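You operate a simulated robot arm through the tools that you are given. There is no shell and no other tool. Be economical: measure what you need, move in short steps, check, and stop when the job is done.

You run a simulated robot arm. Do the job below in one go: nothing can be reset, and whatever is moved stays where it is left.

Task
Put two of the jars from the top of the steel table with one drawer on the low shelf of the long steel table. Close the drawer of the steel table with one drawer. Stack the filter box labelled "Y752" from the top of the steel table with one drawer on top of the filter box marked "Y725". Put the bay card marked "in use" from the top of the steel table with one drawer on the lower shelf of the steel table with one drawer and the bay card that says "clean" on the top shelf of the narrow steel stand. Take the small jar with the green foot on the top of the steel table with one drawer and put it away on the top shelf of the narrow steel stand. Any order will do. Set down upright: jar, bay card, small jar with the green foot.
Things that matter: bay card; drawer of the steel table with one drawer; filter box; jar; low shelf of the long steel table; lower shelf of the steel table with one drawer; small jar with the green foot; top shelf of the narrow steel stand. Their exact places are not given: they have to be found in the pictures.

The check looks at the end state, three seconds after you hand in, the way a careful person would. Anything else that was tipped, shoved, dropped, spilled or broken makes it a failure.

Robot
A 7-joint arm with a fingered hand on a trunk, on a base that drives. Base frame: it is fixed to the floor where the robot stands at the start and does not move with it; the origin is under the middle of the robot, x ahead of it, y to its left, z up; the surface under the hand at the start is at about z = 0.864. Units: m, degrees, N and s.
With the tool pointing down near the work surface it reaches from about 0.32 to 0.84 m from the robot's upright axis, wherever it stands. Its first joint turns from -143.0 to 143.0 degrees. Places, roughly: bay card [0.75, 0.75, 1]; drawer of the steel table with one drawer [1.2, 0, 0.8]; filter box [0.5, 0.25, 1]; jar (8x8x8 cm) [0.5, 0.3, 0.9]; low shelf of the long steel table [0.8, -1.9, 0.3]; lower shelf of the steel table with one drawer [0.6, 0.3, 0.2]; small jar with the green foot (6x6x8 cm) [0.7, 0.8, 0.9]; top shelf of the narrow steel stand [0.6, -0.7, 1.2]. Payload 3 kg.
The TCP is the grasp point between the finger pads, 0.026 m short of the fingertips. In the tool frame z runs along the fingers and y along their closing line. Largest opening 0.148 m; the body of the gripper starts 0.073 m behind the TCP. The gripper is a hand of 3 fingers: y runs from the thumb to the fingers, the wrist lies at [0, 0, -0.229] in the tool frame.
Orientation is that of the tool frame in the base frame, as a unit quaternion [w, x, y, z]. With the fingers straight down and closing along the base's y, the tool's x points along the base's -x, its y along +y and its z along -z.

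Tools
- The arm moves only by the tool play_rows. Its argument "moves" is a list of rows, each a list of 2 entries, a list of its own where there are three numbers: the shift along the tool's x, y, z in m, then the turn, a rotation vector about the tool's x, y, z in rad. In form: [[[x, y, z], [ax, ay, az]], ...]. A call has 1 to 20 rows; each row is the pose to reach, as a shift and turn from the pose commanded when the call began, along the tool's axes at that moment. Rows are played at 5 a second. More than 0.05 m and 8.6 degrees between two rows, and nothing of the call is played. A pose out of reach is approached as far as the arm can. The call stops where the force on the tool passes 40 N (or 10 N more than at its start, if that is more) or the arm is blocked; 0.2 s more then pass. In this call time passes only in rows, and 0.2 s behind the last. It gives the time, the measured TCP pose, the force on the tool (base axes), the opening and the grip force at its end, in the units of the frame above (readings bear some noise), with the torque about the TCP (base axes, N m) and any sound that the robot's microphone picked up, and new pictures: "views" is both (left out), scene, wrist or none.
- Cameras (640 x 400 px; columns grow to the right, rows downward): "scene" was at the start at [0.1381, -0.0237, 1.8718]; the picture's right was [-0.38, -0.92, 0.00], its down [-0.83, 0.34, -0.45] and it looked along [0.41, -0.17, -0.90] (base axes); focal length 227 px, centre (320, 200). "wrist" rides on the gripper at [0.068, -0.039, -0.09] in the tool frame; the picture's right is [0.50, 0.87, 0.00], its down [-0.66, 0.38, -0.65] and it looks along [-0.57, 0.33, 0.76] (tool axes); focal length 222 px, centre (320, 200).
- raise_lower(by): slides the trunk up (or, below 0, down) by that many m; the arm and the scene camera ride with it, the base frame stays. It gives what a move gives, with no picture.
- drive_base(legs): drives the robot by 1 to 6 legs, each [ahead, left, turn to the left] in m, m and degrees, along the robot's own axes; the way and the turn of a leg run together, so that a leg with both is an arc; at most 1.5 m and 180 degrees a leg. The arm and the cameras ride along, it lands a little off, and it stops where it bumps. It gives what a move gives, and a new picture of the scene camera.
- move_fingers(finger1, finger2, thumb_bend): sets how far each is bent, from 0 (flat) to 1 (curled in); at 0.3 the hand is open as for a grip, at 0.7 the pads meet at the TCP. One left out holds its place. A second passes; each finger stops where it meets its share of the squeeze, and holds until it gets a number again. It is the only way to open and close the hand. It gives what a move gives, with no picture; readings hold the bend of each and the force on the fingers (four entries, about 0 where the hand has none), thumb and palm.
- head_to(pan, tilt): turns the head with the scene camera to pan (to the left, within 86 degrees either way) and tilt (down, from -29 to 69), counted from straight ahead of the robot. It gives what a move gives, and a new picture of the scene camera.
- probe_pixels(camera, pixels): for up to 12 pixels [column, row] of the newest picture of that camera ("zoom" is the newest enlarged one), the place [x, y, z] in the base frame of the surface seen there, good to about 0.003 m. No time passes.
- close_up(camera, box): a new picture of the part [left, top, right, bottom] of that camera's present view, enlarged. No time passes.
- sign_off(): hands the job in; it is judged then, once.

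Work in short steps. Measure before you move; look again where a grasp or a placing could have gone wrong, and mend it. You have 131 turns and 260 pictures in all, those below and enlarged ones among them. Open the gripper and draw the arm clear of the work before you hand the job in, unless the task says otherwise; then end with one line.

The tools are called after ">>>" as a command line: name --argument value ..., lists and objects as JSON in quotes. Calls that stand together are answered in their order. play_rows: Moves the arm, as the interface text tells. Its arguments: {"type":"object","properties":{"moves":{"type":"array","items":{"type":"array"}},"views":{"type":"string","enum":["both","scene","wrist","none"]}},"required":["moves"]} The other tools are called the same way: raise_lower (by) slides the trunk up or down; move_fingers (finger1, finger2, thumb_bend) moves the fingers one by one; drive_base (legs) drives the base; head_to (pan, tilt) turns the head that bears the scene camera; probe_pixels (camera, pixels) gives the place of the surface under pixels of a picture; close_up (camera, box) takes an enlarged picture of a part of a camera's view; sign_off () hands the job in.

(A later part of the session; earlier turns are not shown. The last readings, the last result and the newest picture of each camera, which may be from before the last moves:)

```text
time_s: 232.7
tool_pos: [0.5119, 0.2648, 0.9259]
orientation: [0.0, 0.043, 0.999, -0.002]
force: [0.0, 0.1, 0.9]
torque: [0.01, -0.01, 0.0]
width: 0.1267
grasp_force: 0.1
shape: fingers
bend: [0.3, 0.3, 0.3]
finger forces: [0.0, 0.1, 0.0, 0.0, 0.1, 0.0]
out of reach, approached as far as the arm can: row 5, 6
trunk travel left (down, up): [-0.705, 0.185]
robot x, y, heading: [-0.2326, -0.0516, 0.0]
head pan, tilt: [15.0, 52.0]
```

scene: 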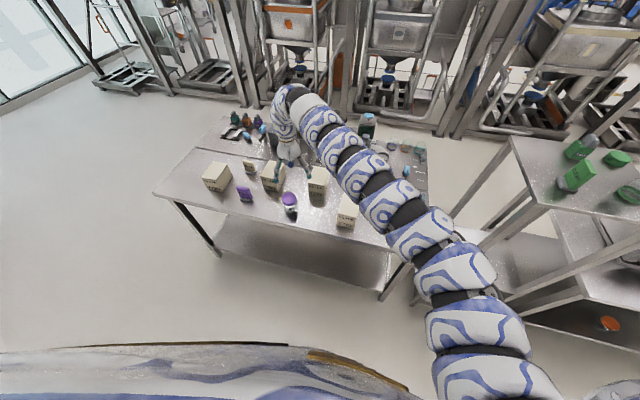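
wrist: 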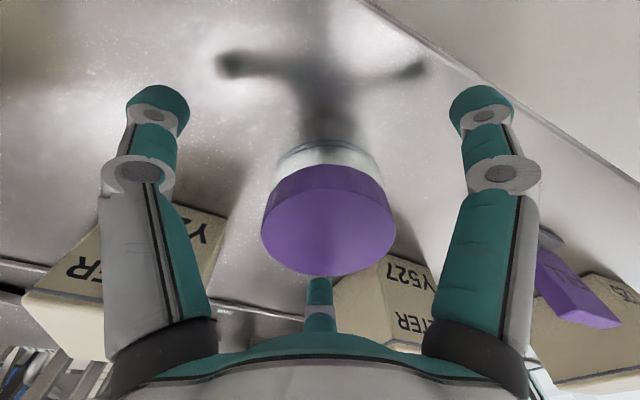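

Slightly out of reach with the trunk this high; I raise the arm 0.08 with the xy correction, then lower the trunk by 0.1.

>>> play_rows --moves '[[[-0.004, 0.004, -0.04], [0, 0, 0]], [[-0.0075, 0.0085, -0.08], [0, 0, 0]]]' --views "none"

>>> raise_lower --by -0.1

>>> close_up --camera "wrist" --box '[0, 0, 640, 400]'

```text
time_s: 233.3
tool_pos: [0.5184, 0.2727, 1.007]
orientation: [0.001, 0.043, 0.999, -0.002]
force: [0.4, 0.4, -1.1]
torque: [-0.01, 0.0, 0.0]
width: 0.1269
grasp_force: 0.0
shape: fingers
bend: [0.3, 0.3, 0.3]
finger forces: [0.0, 0.0, 0.1, 0.0, 0.0, 0.0]
trunk travel left (down, up): [-0.705, 0.185]
robot x, y, heading: [-0.2333, -0.0543, -0.0]
head pan, tilt: [15.0, 52.0]
```

```text
time_s: 234.6
tool_pos: [0.5184, 0.2716, 0.907]
orientation: [0.001, 0.042, 0.999, -0.001]
force: [0.5, -0.1, -0.4]
torque: [0.0, 0.02, 0.01]
width: 0.1269
grasp_force: 0.2
shape: fingers
bend: [0.3, 0.3, 0.3]
finger forces: [0.0, 0.1, 0.0, 0.0, 0.0, 0.0]
trunk travel left (down, up): [-0.605, 0.285]
robot x, y, heading: [-0.2298, -0.0535, -0.2]
head pan, tilt: [15.0, 52.0]
```

```text
1.00 times, centred on (320, 200) of wrist (not enlarged: the box is as wide or as high as the picture)
```

zoom: 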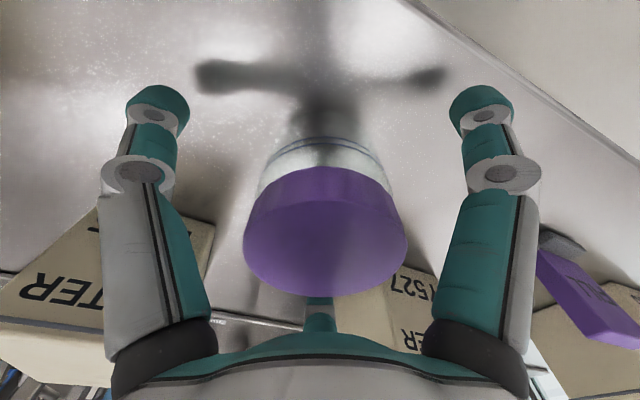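

Centred; closing and lifting.

>>> move_fingers --finger1 0.7 --finger2 0.7 --thumb_bend 0.7

>>> play_rows --moves '[[[0, 0, -0.03], [0, 0, 0]], [[0, 0, -0.07], [0, 0, 0]], [[0, 0, -0.11], [0, 0, 0]], [[0, 0, -0.15], [0, 0, 0]]]' --views "wrist"

```text
time_s: 235.6
tool_pos: [0.5181, 0.272, 0.9065]
orientation: [0.001, 0.042, 0.999, -0.001]
force: [0.0, -1.0, 0.3]
torque: [0.05, -0.03, 0.02]
width: 0.0521
grasp_force: 20.5
shape: fingers
bend: [0.51, 0.5, 0.59]
finger forces: [11.5, 12.2, 0.0, 0.0, 16.9, 0.1]
trunk travel left (down, up): [-0.605, 0.285]
robot x, y, heading: [-0.2294, -0.0496, -0.2]
head pan, tilt: [15.0, 52.0]
```

```text
time_s: 236.6
tool_pos: [0.5173, 0.2712, 1.0537]
orientation: [0.0, 0.042, 0.999, -0.002]
force: [-0.8, 0.6, -1.7]
torque: [-0.05, 0.0, 0.01]
width: 0.0517
grasp_force: 19.6
shape: fingers
bend: [0.51, 0.5, 0.59]
finger forces: [11.3, 12.1, 0.0, 0.1, 16.5, 0.1]
trunk travel left (down, up): [-0.605, 0.285]
robot x, y, heading: [-0.2339, -0.0513, -0.3]
head pan, tilt: [15.0, 52.0]
```

wrist: 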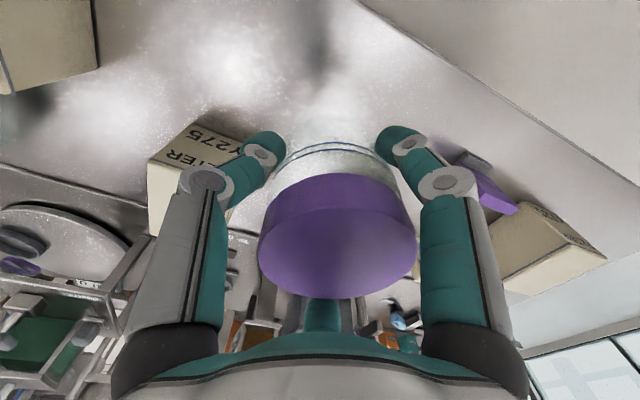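

Held. Back up, drive to the long table, and lower the trunk there.

>>> drive_base --legs '[[-0.42, 0, 0.3], [0, -1.0, 0], [0, -0.99, 0]]'

>>> raise_lower --by -0.4

>>> raise_lower --by -0.2

>>> head_to --pan 25 --tilt 35

```text
time_s: 248.8
tool_pos: [0.1043, -1.7478, 1.0555]
orientation: [-0.001, 0.054, 0.999, -0.001]
force: [0.5, -0.2, -2.6]
torque: [0.0, 0.02, -0.02]
width: 0.0519
grasp_force: 19.7
shape: fingers
bend: [0.51, 0.5, 0.59]
finger forces: [11.2, 12.2, 0.0, 0.0, 16.4, 0.0]
trunk travel left (down, up): [-0.605, 0.285]
robot x, y, heading: [-0.6532, -2.0567, -1.2]
head pan, tilt: [15.0, 52.0]
```

scene: 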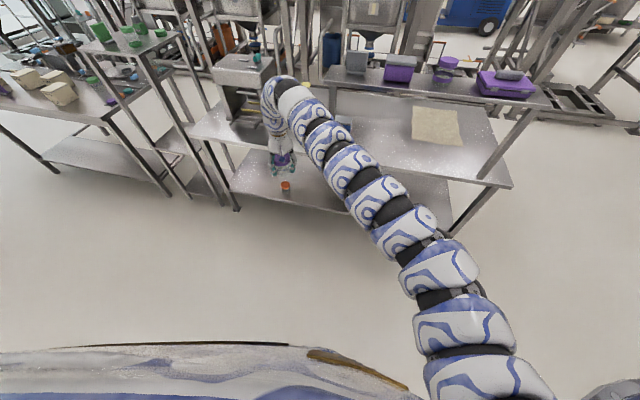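

```text
time_s: 252.6
tool_pos: [0.1046, -1.7473, 0.6546]
orientation: [-0.001, 0.054, 0.999, -0.002]
force: [0.4, -0.1, -2.5]
torque: [-0.03, 0.0, -0.01]
width: 0.0518
grasp_force: 19.9
shape: fingers
bend: [0.51, 0.5, 0.59]
finger forces: [11.0, 12.2, 0.0, 0.0, 16.4, 0.0]
trunk travel left (down, up): [-0.205, 0.685]
robot x, y, heading: [-0.6514, -2.0526, -1.3]
head pan, tilt: [15.0, 52.0]
```

```text
time_s: 254.8
tool_pos: [0.1045, -1.7478, 0.4542]
orientation: [0.0, 0.054, 0.999, -0.002]
force: [-1.3, -0.4, -3.6]
torque: [0.02, -0.01, 0.03]
width: 0.0519
grasp_force: 19.9
shape: fingers
bend: [0.51, 0.5, 0.59]
finger forces: [11.1, 12.3, 0.0, 0.0, 16.4, 0.0]
trunk travel left (down, up): [-0.005, 0.885]
robot x, y, heading: [-0.6523, -2.0524, -1.1]
head pan, tilt: [15.0, 52.0]
```

```text
time_s: 255.6
tool_pos: [0.1054, -1.7473, 0.4551]
orientation: [0.0, 0.055, 0.999, -0.002]
force: [0.1, 0.3, -1.9]
torque: [-0.04, 0.01, 0.03]
width: 0.0516
grasp_force: 20.4
shape: fingers
bend: [0.51, 0.5, 0.59]
finger forces: [11.2, 12.2, 0.0, 0.0, 16.4, 0.1]
trunk travel left (down, up): [-0.005, 0.885]
robot x, y, heading: [-0.6529, -2.056, -1.4]
head pan, tilt: [25.0, 35.0]
```

scene: 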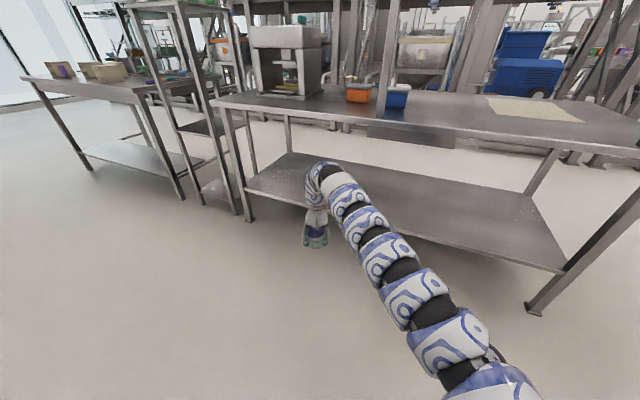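

Lower the hand 0.08 m and drive 0.45 m ahead.

>>> play_rows --moves '[[[0, 0, 0.04], [0, 0, 0]], [[0, 0, 0.08], [0, 0, 0]]]' --views "none"

>>> drive_base --legs '[[0.455, 0, 1]]'

>>> close_up --camera "wrist" --box '[0, 0, 640, 400]'

```text
time_s: 256.2
tool_pos: [0.1047, -1.7468, 0.3728]
orientation: [0.0, 0.056, 0.998, -0.002]
force: [-0.1, -0.6, -1.9]
torque: [-0.01, 0.0, 0.03]
width: 0.0516
grasp_force: 19.7
shape: fingers
bend: [0.51, 0.5, 0.59]
finger forces: [11.2, 12.3, 0.1, 0.0, 16.3, 0.0]
trunk travel left (down, up): [-0.005, 0.885]
robot x, y, heading: [-0.6521, -2.0505, -1.5]
head pan, tilt: [25.0, 35.0]
```

```text
time_s: 258.8
tool_pos: [0.5267, -1.7323, 0.3729]
orientation: [0.0, 0.041, 0.999, -0.002]
force: [0.4, 0.5, -2.3]
torque: [-0.03, 0.02, -0.02]
width: 0.0516
grasp_force: 19.5
shape: fingers
bend: [0.51, 0.5, 0.59]
finger forces: [11.1, 12.2, 0.0, 0.0, 16.4, 0.1]
trunk travel left (down, up): [-0.005, 0.885]
robot x, y, heading: [-0.2226, -2.0576, 0.0]
head pan, tilt: [25.0, 35.0]
```

scene: 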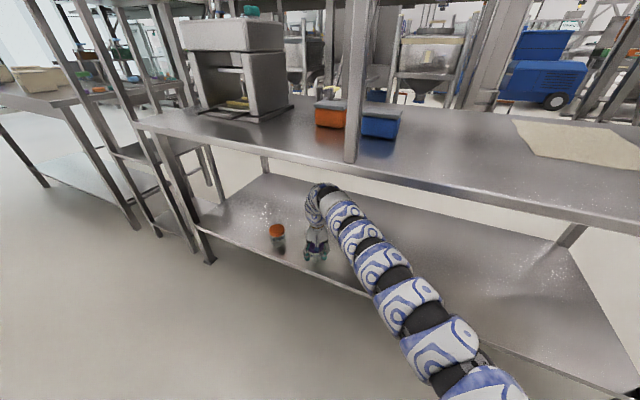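

```text
1.00 times, centred on (320, 200) of wrist (not enlarged: the box is as wide or as high as the picture)
```

zoom: 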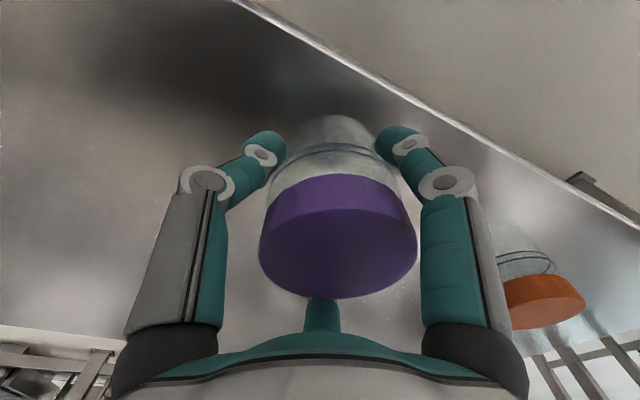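

Forward 0.03 more, then lower until contact.

>>> drive_base --legs '[[0.03, 0, 0]]'

>>> play_rows --moves '[[[0, 0, 0.015], [0, 0, 0]], [[0, 0, 0.022], [0, 0, 0]], [[0, 0, 0.025], [0, 0, 0]], [[0, 0, 0.028], [0, 0, 0]]]' --views "none"

```text
time_s: 259.7
tool_pos: [0.5567, -1.7322, 0.3725]
orientation: [0.0, 0.041, 0.999, -0.001]
force: [0.4, 0.1, -2.3]
torque: [0.01, 0.04, -0.02]
width: 0.0514
grasp_force: 19.9
shape: fingers
bend: [0.51, 0.5, 0.59]
finger forces: [11.1, 12.3, 0.0, 0.1, 16.3, 0.1]
trunk travel left (down, up): [-0.005, 0.885]
robot x, y, heading: [-0.1917, -2.0589, 0.1]
head pan, tilt: [25.0, 35.0]
```

scene: 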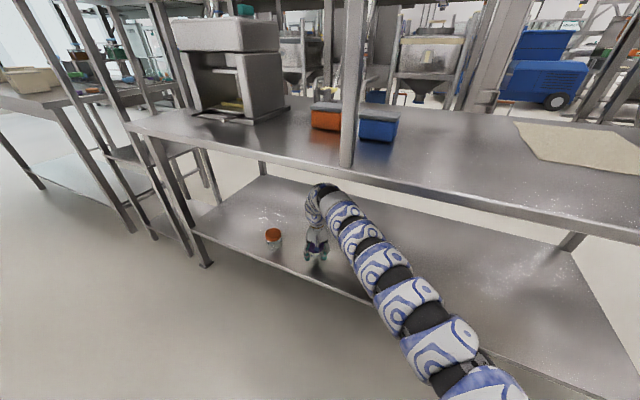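

```text
time_s: 260.7
tool_pos: [0.5574, -1.7321, 0.346]
orientation: [0.001, 0.042, 0.999, -0.001]
force: [-0.7, -1.6, 6.2]
torque: [0.15, -0.01, -0.01]
width: 0.0517
grasp_force: 20.4
shape: fingers
bend: [0.51, 0.5, 0.59]
finger forces: [10.9, 12.0, 0.0, 0.1, 17.5, 0.1]
trunk travel left (down, up): [-0.005, 0.885]
robot x, y, heading: [-0.1935, -2.0573, 0.0]
head pan, tilt: [25.0, 35.0]
```

Contact. Release, lift 0.09 m and back out.

>>> move_fingers --finger1 0.35 --finger2 0.35 --thumb_bend 0.35

>>> play_rows --moves '[[[0, 0, -0.03], [0, 0, 0]], [[0, 0, -0.06], [0, 0, 0]], [[0, 0, -0.09], [0, 0, 0]]]' --views "wrist"

>>> drive_base --legs '[[-0.46, 0, 0]]'

>>> raise_lower --by 0.4

>>> raise_lower --by 0.2

>>> drive_base --legs '[[0, 1.2, 0], [0, 1.2, 0]]'

```text
time_s: 261.7
tool_pos: [0.5565, -1.7333, 0.3452]
orientation: [0.0, 0.041, 0.999, -0.001]
force: [-0.1, -0.4, 0.9]
torque: [0.0, -0.02, 0.02]
width: 0.1108
grasp_force: 0.0
shape: fingers
bend: [0.35, 0.35, 0.35]
finger forces: [0.0, 0.0, 0.0, 0.0, 0.0, 0.0]
trunk travel left (down, up): [-0.005, 0.885]
robot x, y, heading: [-0.1919, -2.0564, 0.2]
head pan, tilt: [25.0, 35.0]
```

```text
time_s: 262.5
tool_pos: [0.5556, -1.7324, 0.4363]
orientation: [-0.001, 0.042, 0.999, -0.002]
force: [-0.3, 0.2, -0.2]
torque: [-0.01, 0.03, 0.01]
width: 0.1109
grasp_force: 0.1
shape: fingers
bend: [0.35, 0.35, 0.35]
finger forces: [0.0, 0.0, 0.0, 0.0, 0.0, 0.1]
trunk travel left (down, up): [-0.005, 0.885]
robot x, y, heading: [-0.1922, -2.0563, 0.1]
head pan, tilt: [25.0, 35.0]
```

wrist: 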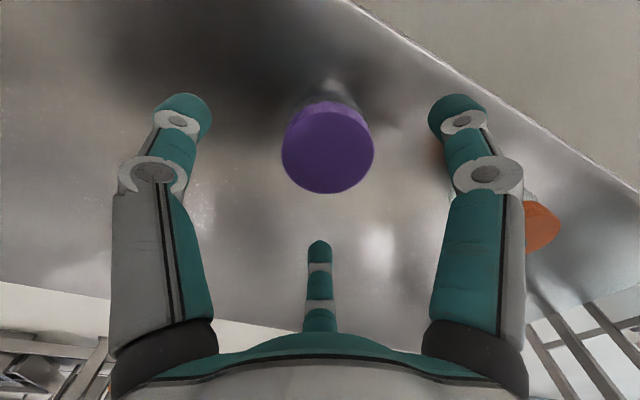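

```text
time_s: 265.2
tool_pos: [0.1028, -1.7256, 0.4367]
orientation: [-0.001, 0.034, 0.999, -0.002]
force: [-0.2, 0.0, 0.5]
torque: [0.0, 0.01, -0.01]
width: 0.1111
grasp_force: 0.0
shape: fingers
bend: [0.35, 0.35, 0.35]
finger forces: [0.0, 0.0, 0.0, 0.1, 0.1, 0.0]
trunk travel left (down, up): [-0.005, 0.885]
robot x, y, heading: [-0.6397, -2.0616, 1.0]
head pan, tilt: [25.0, 35.0]
```

scene: 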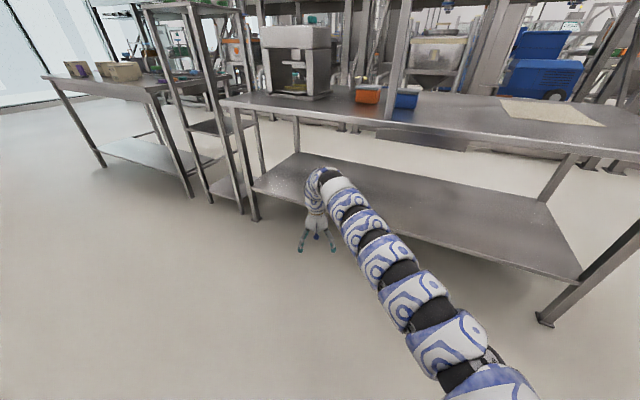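

```text
time_s: 269.0
tool_pos: [0.1018, -1.7253, 0.8366]
orientation: [-0.001, 0.035, 0.999, -0.001]
force: [0.3, -0.8, 0.3]
torque: [0.0, -0.02, -0.02]
width: 0.1108
grasp_force: 0.1
shape: fingers
bend: [0.35, 0.35, 0.35]
finger forces: [0.0, 0.0, 0.0, 0.0, 0.0, 0.0]
trunk travel left (down, up): [-0.405, 0.485]
robot x, y, heading: [-0.6411, -2.0646, 0.9]
head pan, tilt: [25.0, 35.0]
```

```text
time_s: 271.2
tool_pos: [0.1025, -1.7252, 1.0368]
orientation: [0.0, 0.035, 0.999, -0.002]
force: [-0.4, 0.2, -0.1]
torque: [0.01, 0.0, 0.0]
width: 0.1109
grasp_force: 0.0
shape: fingers
bend: [0.35, 0.35, 0.35]
finger forces: [0.0, 0.0, 0.0, 0.1, 0.0, 0.0]
trunk travel left (down, up): [-0.605, 0.285]
robot x, y, heading: [-0.6409, -2.0612, 1.1]
head pan, tilt: [25.0, 35.0]
```

```text
time_s: 282.9
tool_pos: [0.1016, 0.6543, 1.0357]
orientation: [0.0, 0.045, 0.999, -0.002]
force: [-0.2, 0.9, 0.6]
torque: [-0.02, 0.03, 0.03]
width: 0.1109
grasp_force: 0.0
shape: fingers
bend: [0.35, 0.35, 0.35]
finger forces: [0.0, 0.1, 0.0, 0.1, 0.1, 0.1]
trunk travel left (down, up): [-0.605, 0.285]
robot x, y, heading: [-0.651, 0.3327, -0.4]
head pan, tilt: [25.0, 35.0]
```

scene: 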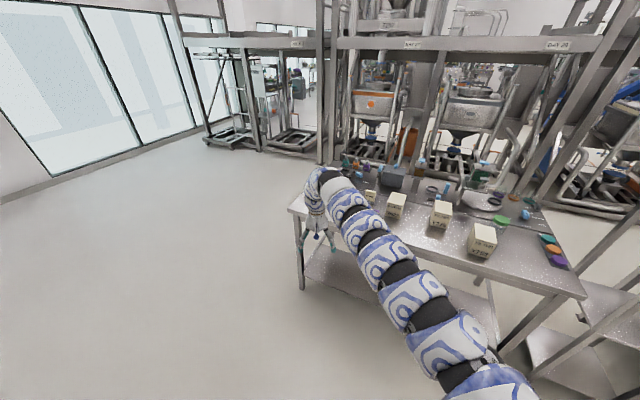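

Both jars placed. Now the IN USE card: I drive ahead to bring the hand above it and get a good look.

>>> drive_base --legs '[[0.58, -0.07, 0.4]]'

>>> head_to --pan 20 --tilt 50

>>> close_up --camera "scene" --box '[200, 150, 360, 250]'

>>> close_up --camera "wrist" --box '[0, 0, 640, 400]'

```text
time_s: 286.2
tool_pos: [0.6672, 0.5928, 1.0359]
orientation: [0.0, 0.04, 0.999, -0.001]
force: [1.1, 0.1, 0.4]
torque: [-0.03, 0.03, -0.01]
width: 0.1111
grasp_force: 0.0
shape: fingers
bend: [0.35, 0.35, 0.35]
finger forces: [0.1, 0.0, 0.0, 0.0, 0.0, 0.1]
trunk travel left (down, up): [-0.605, 0.285]
robot x, y, heading: [-0.0767, 0.2675, 0.3]
head pan, tilt: [25.0, 35.0]
```

scene: 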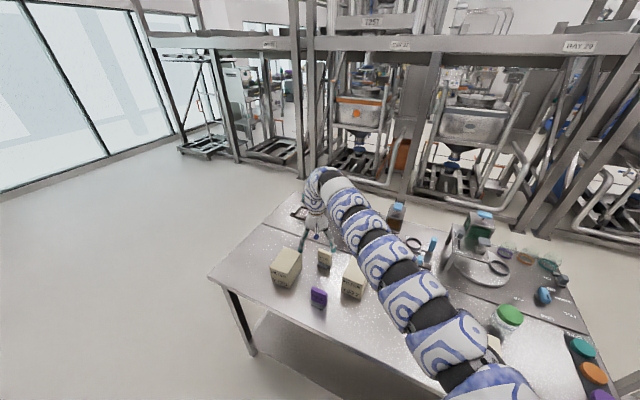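

```text
time_s: 286.9
tool_pos: [0.6661, 0.5932, 1.0356]
orientation: [-0.001, 0.04, 0.999, -0.001]
force: [-0.5, -1.0, -0.1]
torque: [-0.01, -0.02, 0.03]
width: 0.1108
grasp_force: 0.0
shape: fingers
bend: [0.35, 0.35, 0.35]
finger forces: [0.0, 0.0, 0.0, 0.1, 0.0, 0.0]
trunk travel left (down, up): [-0.605, 0.285]
robot x, y, heading: [-0.0825, 0.2606, 0.6]
head pan, tilt: [20.0, 50.0]
```

scene: 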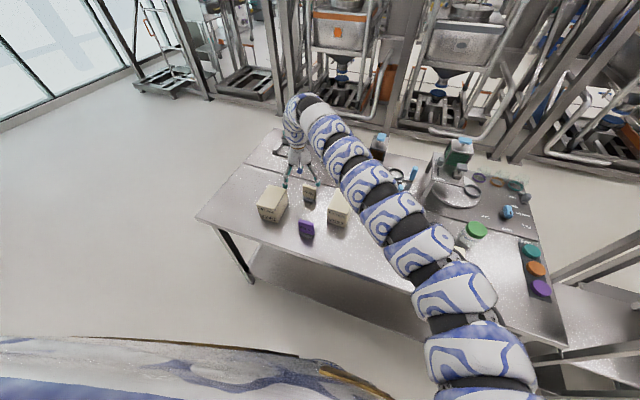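

```text
4.00 times, centred on (280, 200) of scene
```

zoom: 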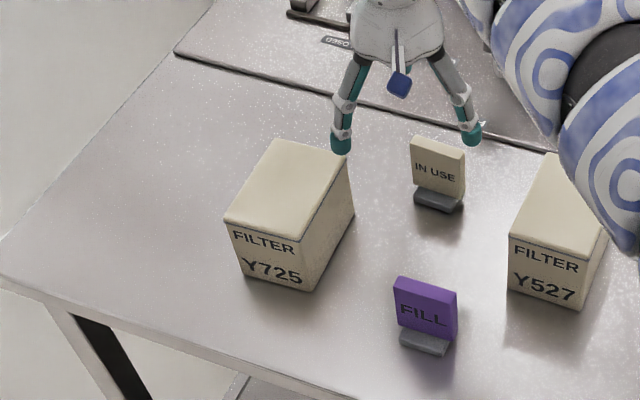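

```text
1.00 times, centred on (320, 200) of wrist (not enlarged: the box is as wide or as high as the picture)
```

zoom: 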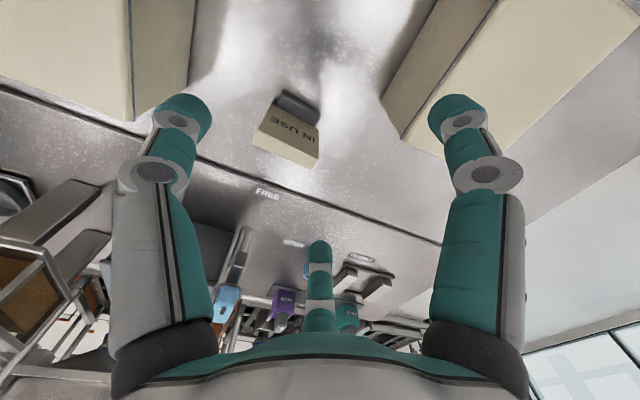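

Probing the IN USE card's top edge via a wrist enlargement.

>>> close_up --camera "wrist" --box '[240, 80, 336, 180]'

```text
4.00 times, centred on (288, 130) of wrist
```

zoom: 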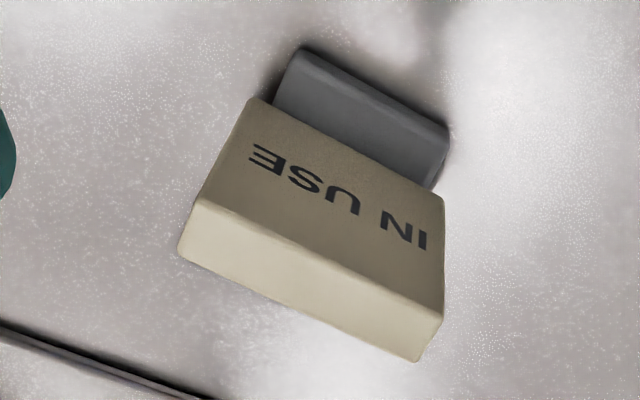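

>>> probe_pixels --camera "zoom" --pixels '[[205, 207], [437, 322], [185, 248], [415, 355], [310, 285], [300, 60], [442, 140], [318, 268]]'

```text
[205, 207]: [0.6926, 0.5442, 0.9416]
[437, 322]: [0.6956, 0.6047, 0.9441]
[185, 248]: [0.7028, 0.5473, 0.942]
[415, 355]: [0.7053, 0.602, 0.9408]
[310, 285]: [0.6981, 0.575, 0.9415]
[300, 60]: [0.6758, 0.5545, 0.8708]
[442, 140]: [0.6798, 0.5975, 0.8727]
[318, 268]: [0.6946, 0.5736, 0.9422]
```

Card lies along y at centre (0.699, 0.5745), so I need closing along x: rotate the hand 88° about its axis while moving above it.

>>> play_rows --moves '[[[-0.003, -0.0015, -0.003], [0, 0, 0.14]], [[-0.006, -0.003, -0.006], [0, 0, 0.28]], [[-0.009, -0.0045, -0.009], [0, 0, 0.42]], [[-0.012, -0.006, -0.012], [0, 0, 0.56]], [[-0.015, -0.0075, -0.015], [0, 0, 0.7]], [[-0.018, -0.009, -0.018], [0, 0, 0.84]], [[-0.021, -0.0105, -0.021], [0, 0, 0.98]], [[-0.024, -0.012, -0.024], [0, 0, 1.12]], [[-0.027, -0.0135, -0.027], [0, 0, 1.26]], [[-0.031, -0.015, -0.03], [0, 0, 1.4]], [[-0.0344, -0.016, -0.03], [0, 0, 1.536]]]' --views "wrist"

```text
time_s: 289.4
tool_pos: [0.6993, 0.5734, 1.0671]
orientation: [0.001, 0.723, 0.691, -0.001]
force: [0.9, -0.4, 0.1]
torque: [-0.01, -0.01, 0.0]
width: 0.1109
grasp_force: 0.1
shape: fingers
bend: [0.35, 0.35, 0.35]
finger forces: [0.0, 0.1, 0.1, 0.1, 0.1, 0.0]
trunk travel left (down, up): [-0.605, 0.285]
robot x, y, heading: [-0.0756, 0.2633, 0.2]
head pan, tilt: [20.0, 50.0]
```

wrist: 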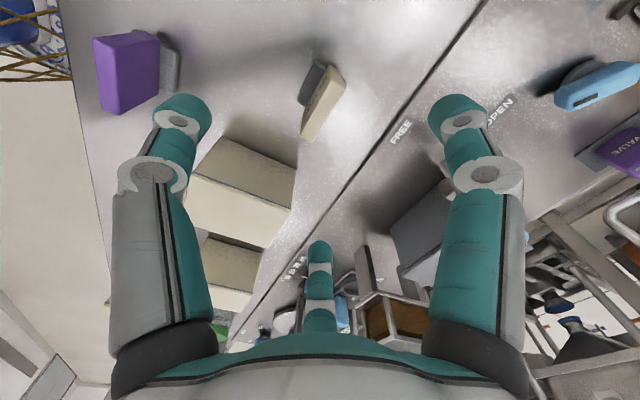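

Orientation correct and centred. Descending 0.15 m to the card.

>>> play_rows --moves '[[[0.001, 0, 0.045], [0, 0, 0]], [[0.001, 0, 0.09], [0, 0, 0]], [[0.001, 0, 0.125], [0, 0, 0]], [[0.001, 0, 0.15], [0, 0, 0]]]' --views "wrist"

>>> close_up --camera "scene" --box '[230, 140, 358, 230]'

```text
time_s: 290.4
tool_pos: [0.6988, 0.5725, 0.9242]
orientation: [0.002, 0.723, 0.691, -0.001]
force: [-1.0, 0.1, 0.2]
torque: [0.02, 0.01, -0.04]
width: 0.1111
grasp_force: 0.0
shape: fingers
bend: [0.35, 0.35, 0.35]
finger forces: [0.0, 0.0, 0.0, 0.0, 0.1, 0.0]
out of reach, approached as far as the arm can: row 4
trunk travel left (down, up): [-0.605, 0.285]
robot x, y, heading: [-0.0796, 0.2638, 0.1]
head pan, tilt: [20.0, 50.0]
```

wrist: 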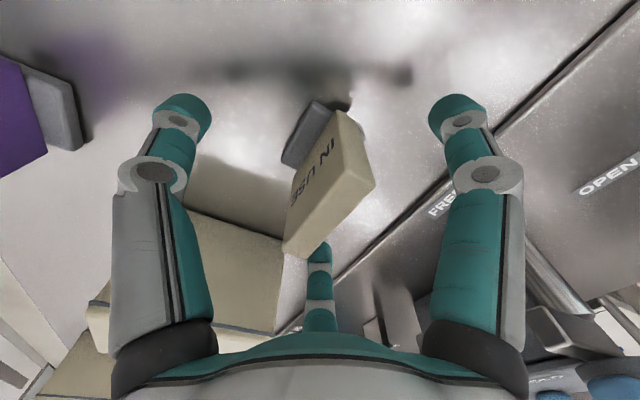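

```text
4.44 times, centred on (294, 185) of scene
```

zoom: 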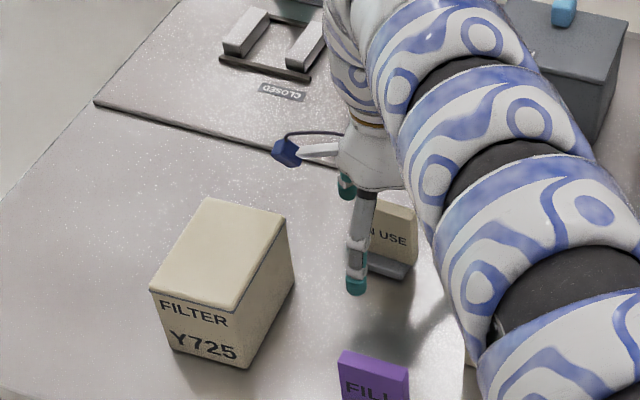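

Reach limit at z=0.924; trunk down 7 mm, then close.

>>> raise_lower --by -0.007

>>> move_fingers --finger1 0.7 --finger2 0.7 --thumb_bend 0.7

>>> close_up --camera "wrist" --box '[160, 50, 480, 270]'

```text
time_s: 290.9
tool_pos: [0.6982, 0.5738, 0.9164]
orientation: [0.001, 0.723, 0.691, -0.001]
force: [-0.6, 0.6, 0.3]
torque: [0.0, -0.03, -0.02]
width: 0.1107
grasp_force: 0.0
shape: fingers
bend: [0.35, 0.35, 0.35]
finger forces: [0.1, 0.1, 0.1, 0.0, 0.1, 0.0]
trunk travel left (down, up): [-0.598, 0.292]
robot x, y, heading: [-0.0794, 0.2628, 0.5]
head pan, tilt: [20.0, 50.0]
```

```text
time_s: 291.9
tool_pos: [0.6981, 0.5739, 0.9176]
orientation: [0.002, 0.723, 0.691, -0.001]
force: [0.5, 0.0, 0.9]
torque: [0.01, 0.0, 0.03]
width: 0.0152
grasp_force: 6.8
shape: fingers
bend: [0.65, 0.65, 0.66]
finger forces: [3.5, 3.5, 0.0, 0.0, 7.0, 0.1]
trunk travel left (down, up): [-0.598, 0.292]
robot x, y, heading: [-0.0777, 0.2604, 0.3]
head pan, tilt: [20.0, 50.0]
```

```text
1.82 times, centred on (320, 160) of wrist
```

zoom: 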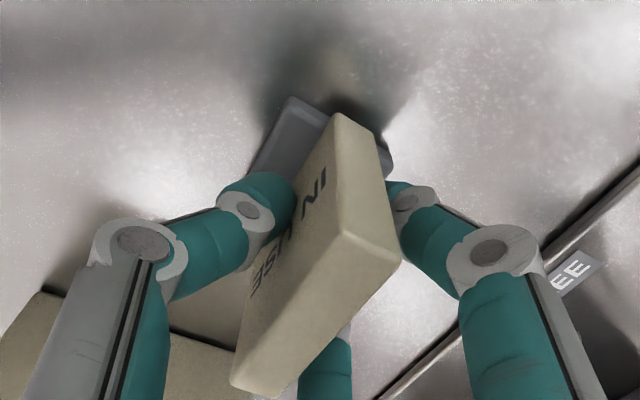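

Grip good. Lift 0.14 m, then back away from the table.

>>> play_rows --moves '[[[0, 0, -0.03], [0, 0, 0]], [[0, 0, -0.07], [0, 0, 0]], [[0, 0, -0.11], [0, 0, 0]], [[0, 0, -0.15], [0, 0, 0]]]' --views "none"

>>> drive_base --legs '[[-0.65, 0, -0.3]]'

>>> play_rows --moves '[[[-0.005, -0.003, 0], [0, 0, -0.14]], [[-0.01, -0.006, 0], [0, 0, -0.28]], [[-0.015, -0.009, 0], [0, 0, -0.42]], [[-0.02, -0.012, 0], [0, 0, -0.56]], [[-0.025, -0.015, 0], [0, 0, -0.7]], [[-0.03, -0.018, 0], [0, 0, -0.84]], [[-0.035, -0.021, 0], [0, 0, -0.98]], [[-0.04, -0.024, 0], [0, 0, -1.12]], [[-0.045, -0.027, 0], [0, 0, -1.26]], [[-0.05, -0.03, 0], [0, 0, -1.4]], [[-0.055, -0.033, 0], [0, 0, -1.536]]]' --views "wrist"

```text
time_s: 292.9
tool_pos: [0.6981, 0.5734, 1.0642]
orientation: [0.001, 0.723, 0.691, -0.001]
force: [0.5, -0.1, 0.5]
torque: [0.03, -0.01, -0.01]
width: 0.015
grasp_force: 7.0
shape: fingers
bend: [0.66, 0.66, 0.66]
finger forces: [3.6, 3.5, 0.1, 0.0, 7.0, 0.1]
trunk travel left (down, up): [-0.598, 0.292]
robot x, y, heading: [-0.0798, 0.2631, 0.4]
head pan, tilt: [20.0, 50.0]
```

```text
time_s: 296.5
tool_pos: [0.0618, 0.5646, 1.0638]
orientation: [0.001, 0.727, 0.687, -0.001]
force: [0.2, 0.0, 0.2]
torque: [0.02, -0.02, -0.03]
width: 0.0151
grasp_force: 7.3
shape: fingers
bend: [0.66, 0.66, 0.66]
finger forces: [3.7, 3.5, 0.0, 0.1, 7.1, 0.0]
trunk travel left (down, up): [-0.598, 0.292]
robot x, y, heading: [-0.7206, 0.2623, -0.1]
head pan, tilt: [20.0, 50.0]
```

scene: 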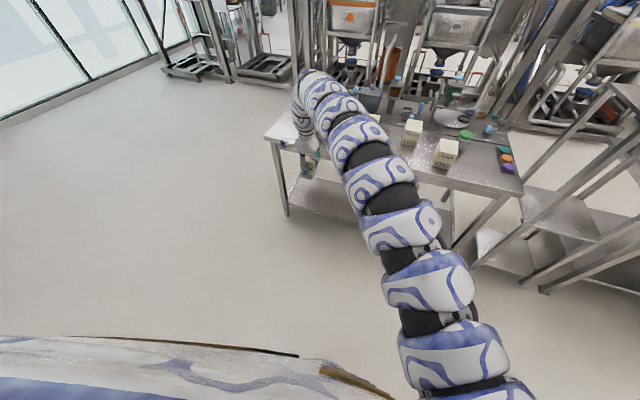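

```text
time_s: 298.9
tool_pos: [0.0266, 0.511, 1.0627]
orientation: [-0.001, 0.044, 0.999, -0.002]
force: [-0.2, 0.5, -1.4]
torque: [0.02, 0.02, 0.01]
width: 0.015
grasp_force: 6.8
shape: fingers
bend: [0.66, 0.66, 0.66]
finger forces: [3.6, 3.6, 0.1, 0.1, 7.1, 0.1]
trunk travel left (down, up): [-0.598, 0.292]
robot x, y, heading: [-0.7249, 0.2614, -0.3]
head pan, tilt: [20.0, 50.0]
```

wrist: 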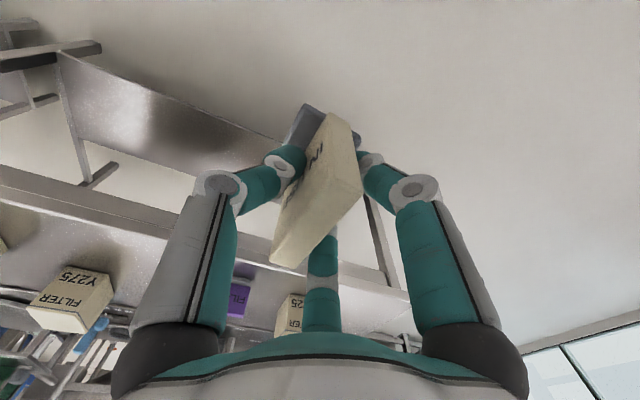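

Now lower the trunk fully and the hand to z≈0.30 in free space.

>>> raise_lower --by -0.4

>>> raise_lower --by -0.193

>>> play_rows --moves '[[[0, 0, 0.045], [0, 0, 0]], [[0, 0, 0.09], [0, 0, 0]], [[0, 0, 0.13], [0, 0, 0]], [[0, 0, 0.168], [0, 0, 0]]]' --views "none"

>>> head_to --pan 25 --tilt 35

```text
time_s: 302.7
tool_pos: [0.0265, 0.5123, 0.6624]
orientation: [0.0, 0.045, 0.999, -0.001]
force: [-0.1, 0.1, -0.8]
torque: [0.01, 0.03, -0.01]
width: 0.0146
grasp_force: 7.9
shape: fingers
bend: [0.66, 0.66, 0.66]
finger forces: [3.6, 3.6, 0.0, 0.1, 7.2, 0.0]
trunk travel left (down, up): [-0.198, 0.692]
robot x, y, heading: [-0.7202, 0.2627, -0.3]
head pan, tilt: [20.0, 50.0]
```

```text
time_s: 304.8
tool_pos: [0.0276, 0.5127, 0.4696]
orientation: [0.0, 0.045, 0.999, -0.001]
force: [-0.1, -0.3, -0.7]
torque: [0.01, 0.03, 0.0]
width: 0.015
grasp_force: 7.1
shape: fingers
bend: [0.66, 0.66, 0.66]
finger forces: [3.7, 3.6, 0.1, 0.1, 7.2, 0.0]
trunk travel left (down, up): [-0.005, 0.885]
robot x, y, heading: [-0.7247, 0.2606, -0.5]
head pan, tilt: [20.0, 50.0]
```

```text
time_s: 305.8
tool_pos: [0.0269, 0.5152, 0.3012]
orientation: [0.0, 0.045, 0.999, 0.0]
force: [0.0, 0.6, -0.9]
torque: [0.01, 0.03, -0.01]
width: 0.0147
grasp_force: 7.3
shape: fingers
bend: [0.66, 0.66, 0.66]
finger forces: [3.6, 3.7, 0.1, 0.0, 7.2, 0.0]
trunk travel left (down, up): [-0.005, 0.885]
robot x, y, heading: [-0.7218, 0.2637, -0.4]
head pan, tilt: [20.0, 50.0]
```

```text
time_s: 306.6
tool_pos: [0.0269, 0.515, 0.3014]
orientation: [0.0, 0.045, 0.999, -0.002]
force: [-0.2, 0.3, -0.7]
torque: [0.03, 0.01, 0.0]
width: 0.0146
grasp_force: 7.1
shape: fingers
bend: [0.66, 0.66, 0.66]
finger forces: [3.6, 3.6, 0.0, 0.1, 7.1, 0.0]
trunk travel left (down, up): [-0.005, 0.885]
robot x, y, heading: [-0.7209, 0.2631, -0.3]
head pan, tilt: [25.0, 35.0]
```

scene: 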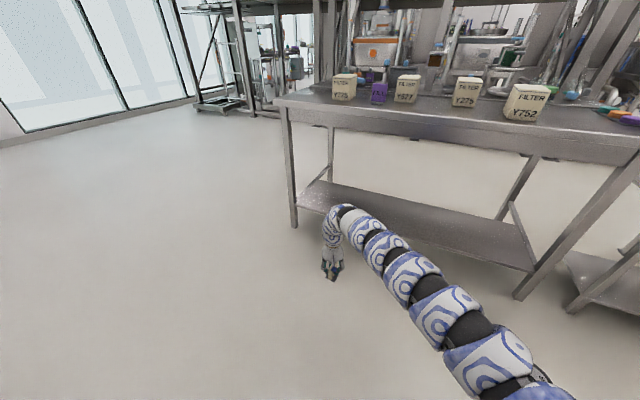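

Probing the lower shelf front edge and apron of this table.

>>> probe_pixels --camera "scene" --pixels '[[305, 200], [312, 202], [325, 190], [420, 215], [440, 242], [470, 255], [400, 130], [450, 146], [350, 210], [420, 275]]'

>>> close_up --camera "scene" --box '[270, 90, 526, 290]'

```text
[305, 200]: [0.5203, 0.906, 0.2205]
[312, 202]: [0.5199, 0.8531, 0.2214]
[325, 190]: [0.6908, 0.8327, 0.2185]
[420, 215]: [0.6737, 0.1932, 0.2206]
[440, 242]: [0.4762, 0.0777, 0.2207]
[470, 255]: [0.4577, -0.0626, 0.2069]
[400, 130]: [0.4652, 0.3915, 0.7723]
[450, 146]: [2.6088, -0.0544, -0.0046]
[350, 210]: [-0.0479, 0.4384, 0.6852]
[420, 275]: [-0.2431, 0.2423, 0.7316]
```

```text
2.00 times, centred on (398, 190) of scene
```

zoom: 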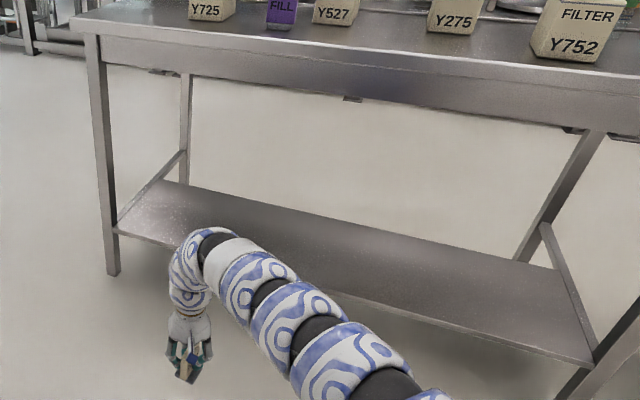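

>>> probe_pixels --camera "zoom" --pixels '[[250, 75], [250, 80], [250, 84], [300, 90], [230, 240], [260, 255], [200, 235]]'

```text
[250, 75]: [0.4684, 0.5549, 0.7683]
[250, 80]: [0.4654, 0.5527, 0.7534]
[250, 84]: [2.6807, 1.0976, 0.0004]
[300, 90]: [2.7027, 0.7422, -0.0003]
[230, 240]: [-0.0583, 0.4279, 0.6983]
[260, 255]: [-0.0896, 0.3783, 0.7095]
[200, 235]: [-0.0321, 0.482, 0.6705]
```

Apron bottom ≈0.745, arm top there ≈0.70: clears. Driving ahead 0.505 m.

>>> drive_base --legs '[[0.505, 0, 0.3]]'

>>> close_up --camera "wrist" --box '[0, 0, 640, 400]'

```text
time_s: 309.5
tool_pos: [0.5283, 0.5123, 0.3024]
orientation: [0.0, 0.045, 0.999, -0.002]
force: [0.2, -0.4, -1.3]
torque: [-0.01, -0.01, 0.0]
width: 0.0147
grasp_force: 7.1
shape: fingers
bend: [0.66, 0.66, 0.66]
finger forces: [3.7, 3.6, 0.1, 0.1, 7.2, 0.1]
trunk travel left (down, up): [-0.005, 0.885]
robot x, y, heading: [-0.2134, 0.2609, -0.3]
head pan, tilt: [25.0, 35.0]
```

scene: 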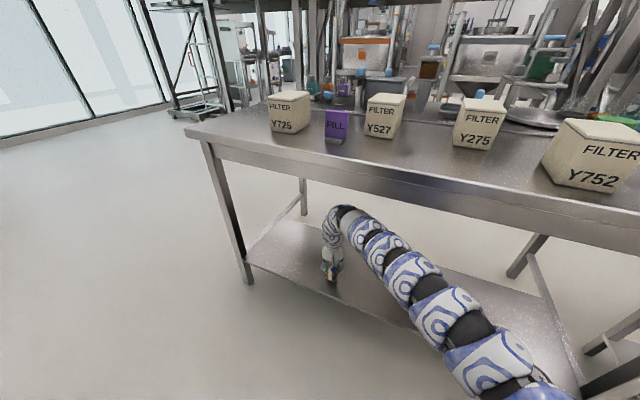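

```text
1.00 times, centred on (320, 200) of wrist (not enlarged: the box is as wide or as high as the picture)
```

zoom: 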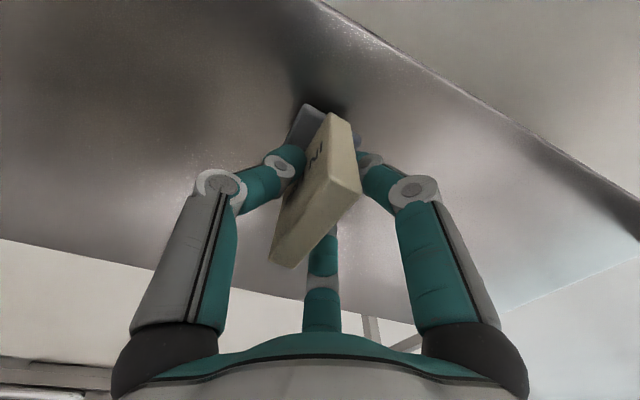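

Over the shelf. Lowering to contact (~0.277).

>>> play_rows --moves '[[[0, 0, 0.012], [0, 0, 0]], [[0, 0, 0.02], [0, 0, 0]], [[0, 0, 0.024], [0, 0, 0]], [[0, 0, 0.026], [0, 0, 0]]]' --views "none"

```text
time_s: 310.5
tool_pos: [0.5308, 0.5109, 0.2763]
orientation: [0.001, 0.046, 0.999, -0.001]
force: [0.7, -0.7, 4.9]
torque: [-0.05, -0.01, -0.01]
width: 0.0142
grasp_force: 8.3
shape: fingers
bend: [0.66, 0.66, 0.66]
finger forces: [4.0, 4.2, 0.1, 0.1, 8.0, 0.1]
trunk travel left (down, up): [-0.005, 0.885]
robot x, y, heading: [-0.2179, 0.2621, -0.3]
head pan, tilt: [25.0, 35.0]
```

Contact. Open wide, lift 0.045 m, and back straight out (fingers pass beside the card).

>>> move_fingers --finger1 0.5 --finger2 0.5 --thumb_bend 0.5

>>> move_fingers --finger1 0.25 --finger2 0.25 --thumb_bend 0.25

>>> play_rows --moves '[[[0, 0, -0.02], [0, 0, 0]], [[0, 0, -0.045], [0, 0, 0]]]' --views "wrist"

```text
time_s: 311.5
tool_pos: [0.5315, 0.5113, 0.2738]
orientation: [0.0, 0.046, 0.999, -0.001]
force: [-0.5, 0.0, 0.8]
torque: [0.01, 0.02, 0.0]
width: 0.0619
grasp_force: 0.0
shape: fingers
bend: [0.5, 0.5, 0.5]
finger forces: [0.0, 0.0, 0.0, 0.1, 0.0, 0.0]
trunk travel left (down, up): [-0.005, 0.885]
robot x, y, heading: [-0.2198, 0.2602, 0.1]
head pan, tilt: [25.0, 35.0]
```

```text
time_s: 312.5
tool_pos: [0.5298, 0.5114, 0.2761]
orientation: [0.001, 0.045, 0.999, -0.001]
force: [-0.2, -0.1, 0.0]
torque: [0.03, 0.02, 0.01]
width: 0.1369
grasp_force: 0.0
shape: fingers
bend: [0.25, 0.25, 0.25]
finger forces: [0.1, 0.1, 0.0, 0.1, 0.0, 0.0]
trunk travel left (down, up): [-0.005, 0.885]
robot x, y, heading: [-0.2184, 0.2608, -0.2]
head pan, tilt: [25.0, 35.0]
```

```text
time_s: 313.1
tool_pos: [0.5292, 0.5127, 0.3211]
orientation: [0.0, 0.045, 0.999, -0.001]
force: [0.5, -0.8, 0.1]
torque: [0.0, -0.01, -0.01]
width: 0.1368
grasp_force: 0.0
shape: fingers
bend: [0.25, 0.25, 0.25]
finger forces: [0.0, 0.0, 0.1, 0.0, 0.1, 0.1]
trunk travel left (down, up): [-0.005, 0.885]
robot x, y, heading: [-0.2188, 0.2618, -0.5]
head pan, tilt: [25.0, 35.0]
```

wrist: 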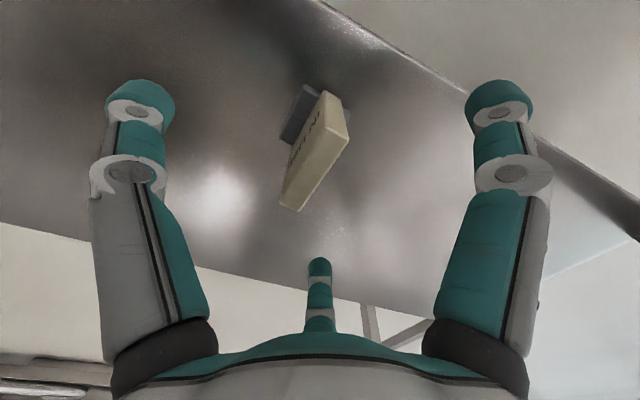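

Card stands on the lower shelf. Back out, raise the trunk.

>>> drive_base --legs '[[-0.45, 0, 0]]'

>>> raise_lower --by 0.4

>>> raise_lower --by 0.3

>>> head_to --pan 0 --tilt 45

```text
time_s: 315.9
tool_pos: [0.083, 0.5079, 0.322]
orientation: [0.0, 0.052, 0.999, -0.003]
force: [0.1, -0.2, 0.2]
torque: [0.0, 0.01, 0.01]
width: 0.1368
grasp_force: 0.0
shape: fingers
bend: [0.25, 0.25, 0.25]
finger forces: [0.1, 0.0, 0.1, 0.1, 0.0, 0.1]
trunk travel left (down, up): [-0.005, 0.885]
robot x, y, heading: [-0.6707, 0.2668, -0.9]
head pan, tilt: [25.0, 35.0]
```

scene: 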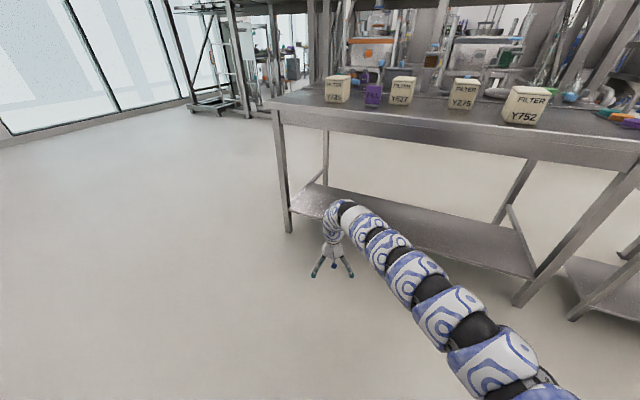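

```text
time_s: 319.7
tool_pos: [0.0817, 0.5074, 0.722]
orientation: [0.0, 0.051, 0.999, -0.002]
force: [0.0, -0.4, -0.6]
torque: [-0.01, -0.02, 0.0]
width: 0.137
grasp_force: 0.0
shape: fingers
bend: [0.25, 0.25, 0.25]
finger forces: [0.1, 0.0, 0.0, 0.0, 0.2, 0.1]
trunk travel left (down, up): [-0.405, 0.485]
robot x, y, heading: [-0.6695, 0.2682, -1.0]
head pan, tilt: [25.0, 35.0]
```

```text
time_s: 322.7
tool_pos: [0.0834, 0.5084, 1.0217]
orientation: [-0.001, 0.051, 0.999, -0.002]
force: [-0.4, -0.5, 0.3]
torque: [0.03, -0.04, -0.01]
width: 0.1369
grasp_force: 0.0
shape: fingers
bend: [0.25, 0.25, 0.25]
finger forces: [0.0, 0.0, 0.0, 0.0, 0.1, 0.0]
trunk travel left (down, up): [-0.705, 0.185]
robot x, y, heading: [-0.6684, 0.267, -0.9]
head pan, tilt: [25.0, 35.0]
```

```text
time_s: 323.6
tool_pos: [0.0828, 0.5081, 1.0213]
orientation: [0.0, 0.051, 0.999, -0.002]
force: [0.0, -0.3, -0.4]
torque: [0.0, 0.03, -0.01]
width: 0.137
grasp_force: 0.0
shape: fingers
bend: [0.25, 0.25, 0.25]
finger forces: [0.1, 0.0, 0.0, 0.1, 0.0, 0.1]
trunk travel left (down, up): [-0.705, 0.185]
robot x, y, heading: [-0.6706, 0.2676, -1.1]
head pan, tilt: [0.0, 45.0]
```

scene: 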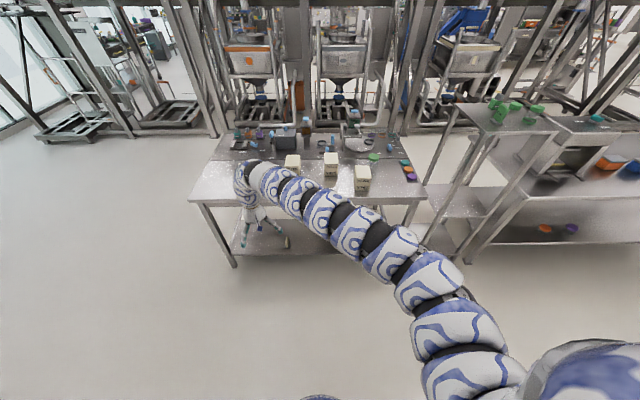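

Jars and the IN USE card are visibly in place ((545,228), (572,228), (287,241)). Now box Y752: raise the hand a little and drive above it.

>>> play_rows --moves '[[[0, 0, -0.03], [0, 0, 0]], [[0, 0, -0.06], [0, 0, 0]]]' --views "none"

>>> drive_base --legs '[[0, -0.52, 1], [0.46, 0, 0]]'

>>> head_to --pan 20 --tilt 52

>>> close_up --camera "scene" --box '[200, 150, 360, 250]'

>>> close_up --camera "wrist" --box '[160, 0, 480, 200]'

```text
time_s: 324.2
tool_pos: [0.0818, 0.5088, 1.0824]
orientation: [0.0, 0.051, 0.999, -0.002]
force: [0.2, 0.1, 0.6]
torque: [-0.01, -0.02, -0.01]
width: 0.1368
grasp_force: 0.1
shape: fingers
bend: [0.25, 0.25, 0.25]
finger forces: [0.0, 0.0, 0.1, 0.1, 0.1, 0.1]
trunk travel left (down, up): [-0.705, 0.185]
robot x, y, heading: [-0.6689, 0.2656, -1.0]
head pan, tilt: [0.0, 45.0]
```

```text
time_s: 329.5
tool_pos: [0.5238, 0.0078, 1.0819]
orientation: [0.0, 0.043, 0.999, -0.002]
force: [0.5, 0.5, -0.1]
torque: [0.0, 0.02, -0.04]
width: 0.1369
grasp_force: 0.2
shape: fingers
bend: [0.25, 0.25, 0.25]
finger forces: [0.0, 0.1, 0.0, 0.0, 0.1, 0.0]
trunk travel left (down, up): [-0.705, 0.185]
robot x, y, heading: [-0.2242, -0.2469, 0.1]
head pan, tilt: [0.0, 45.0]
```

scene: 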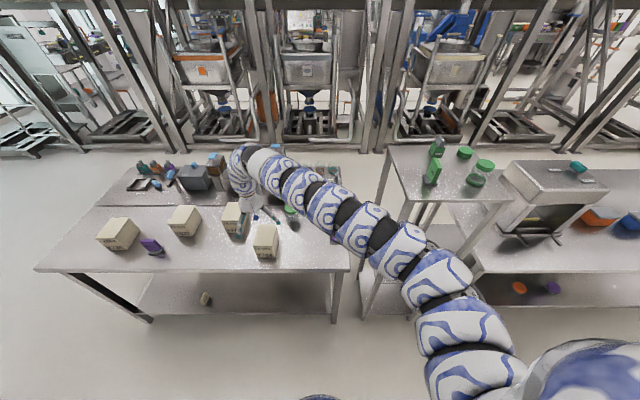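

```text
time_s: 330.3
tool_pos: [0.5229, 0.0059, 1.0813]
orientation: [0.0, 0.042, 0.999, -0.001]
force: [0.0, 0.1, 0.3]
torque: [-0.04, -0.03, 0.03]
width: 0.1368
grasp_force: 0.1
shape: fingers
bend: [0.25, 0.25, 0.25]
finger forces: [0.0, 0.0, 0.1, 0.0, 0.1, 0.0]
trunk travel left (down, up): [-0.705, 0.185]
robot x, y, heading: [-0.2243, -0.2474, 0.0]
head pan, tilt: [20.0, 52.0]
```

scene: 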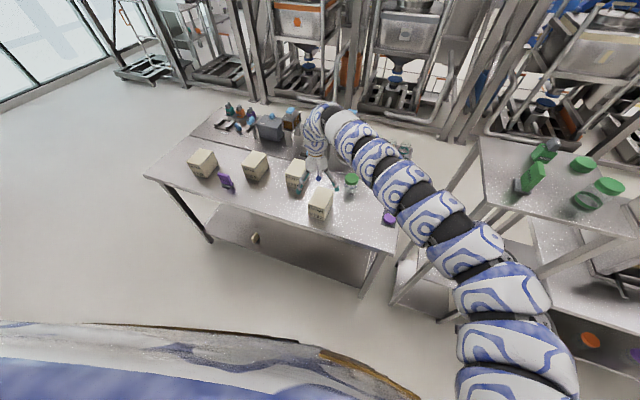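

```text
4.00 times, centred on (280, 200) of scene
```

zoom: 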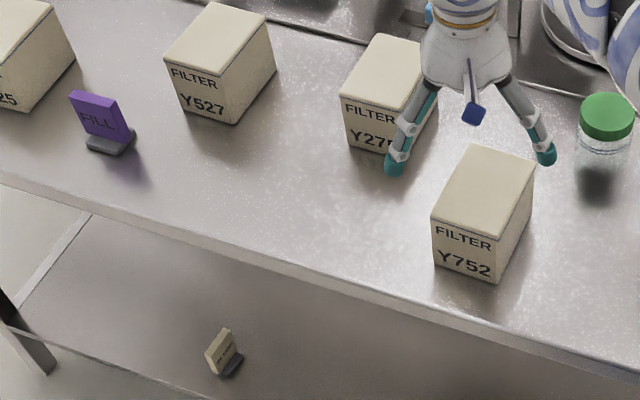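

```text
2.00 times, centred on (320, 100) of wrist
```

zoom: 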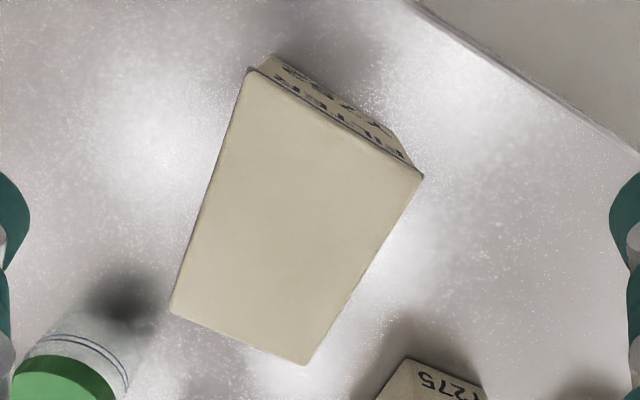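

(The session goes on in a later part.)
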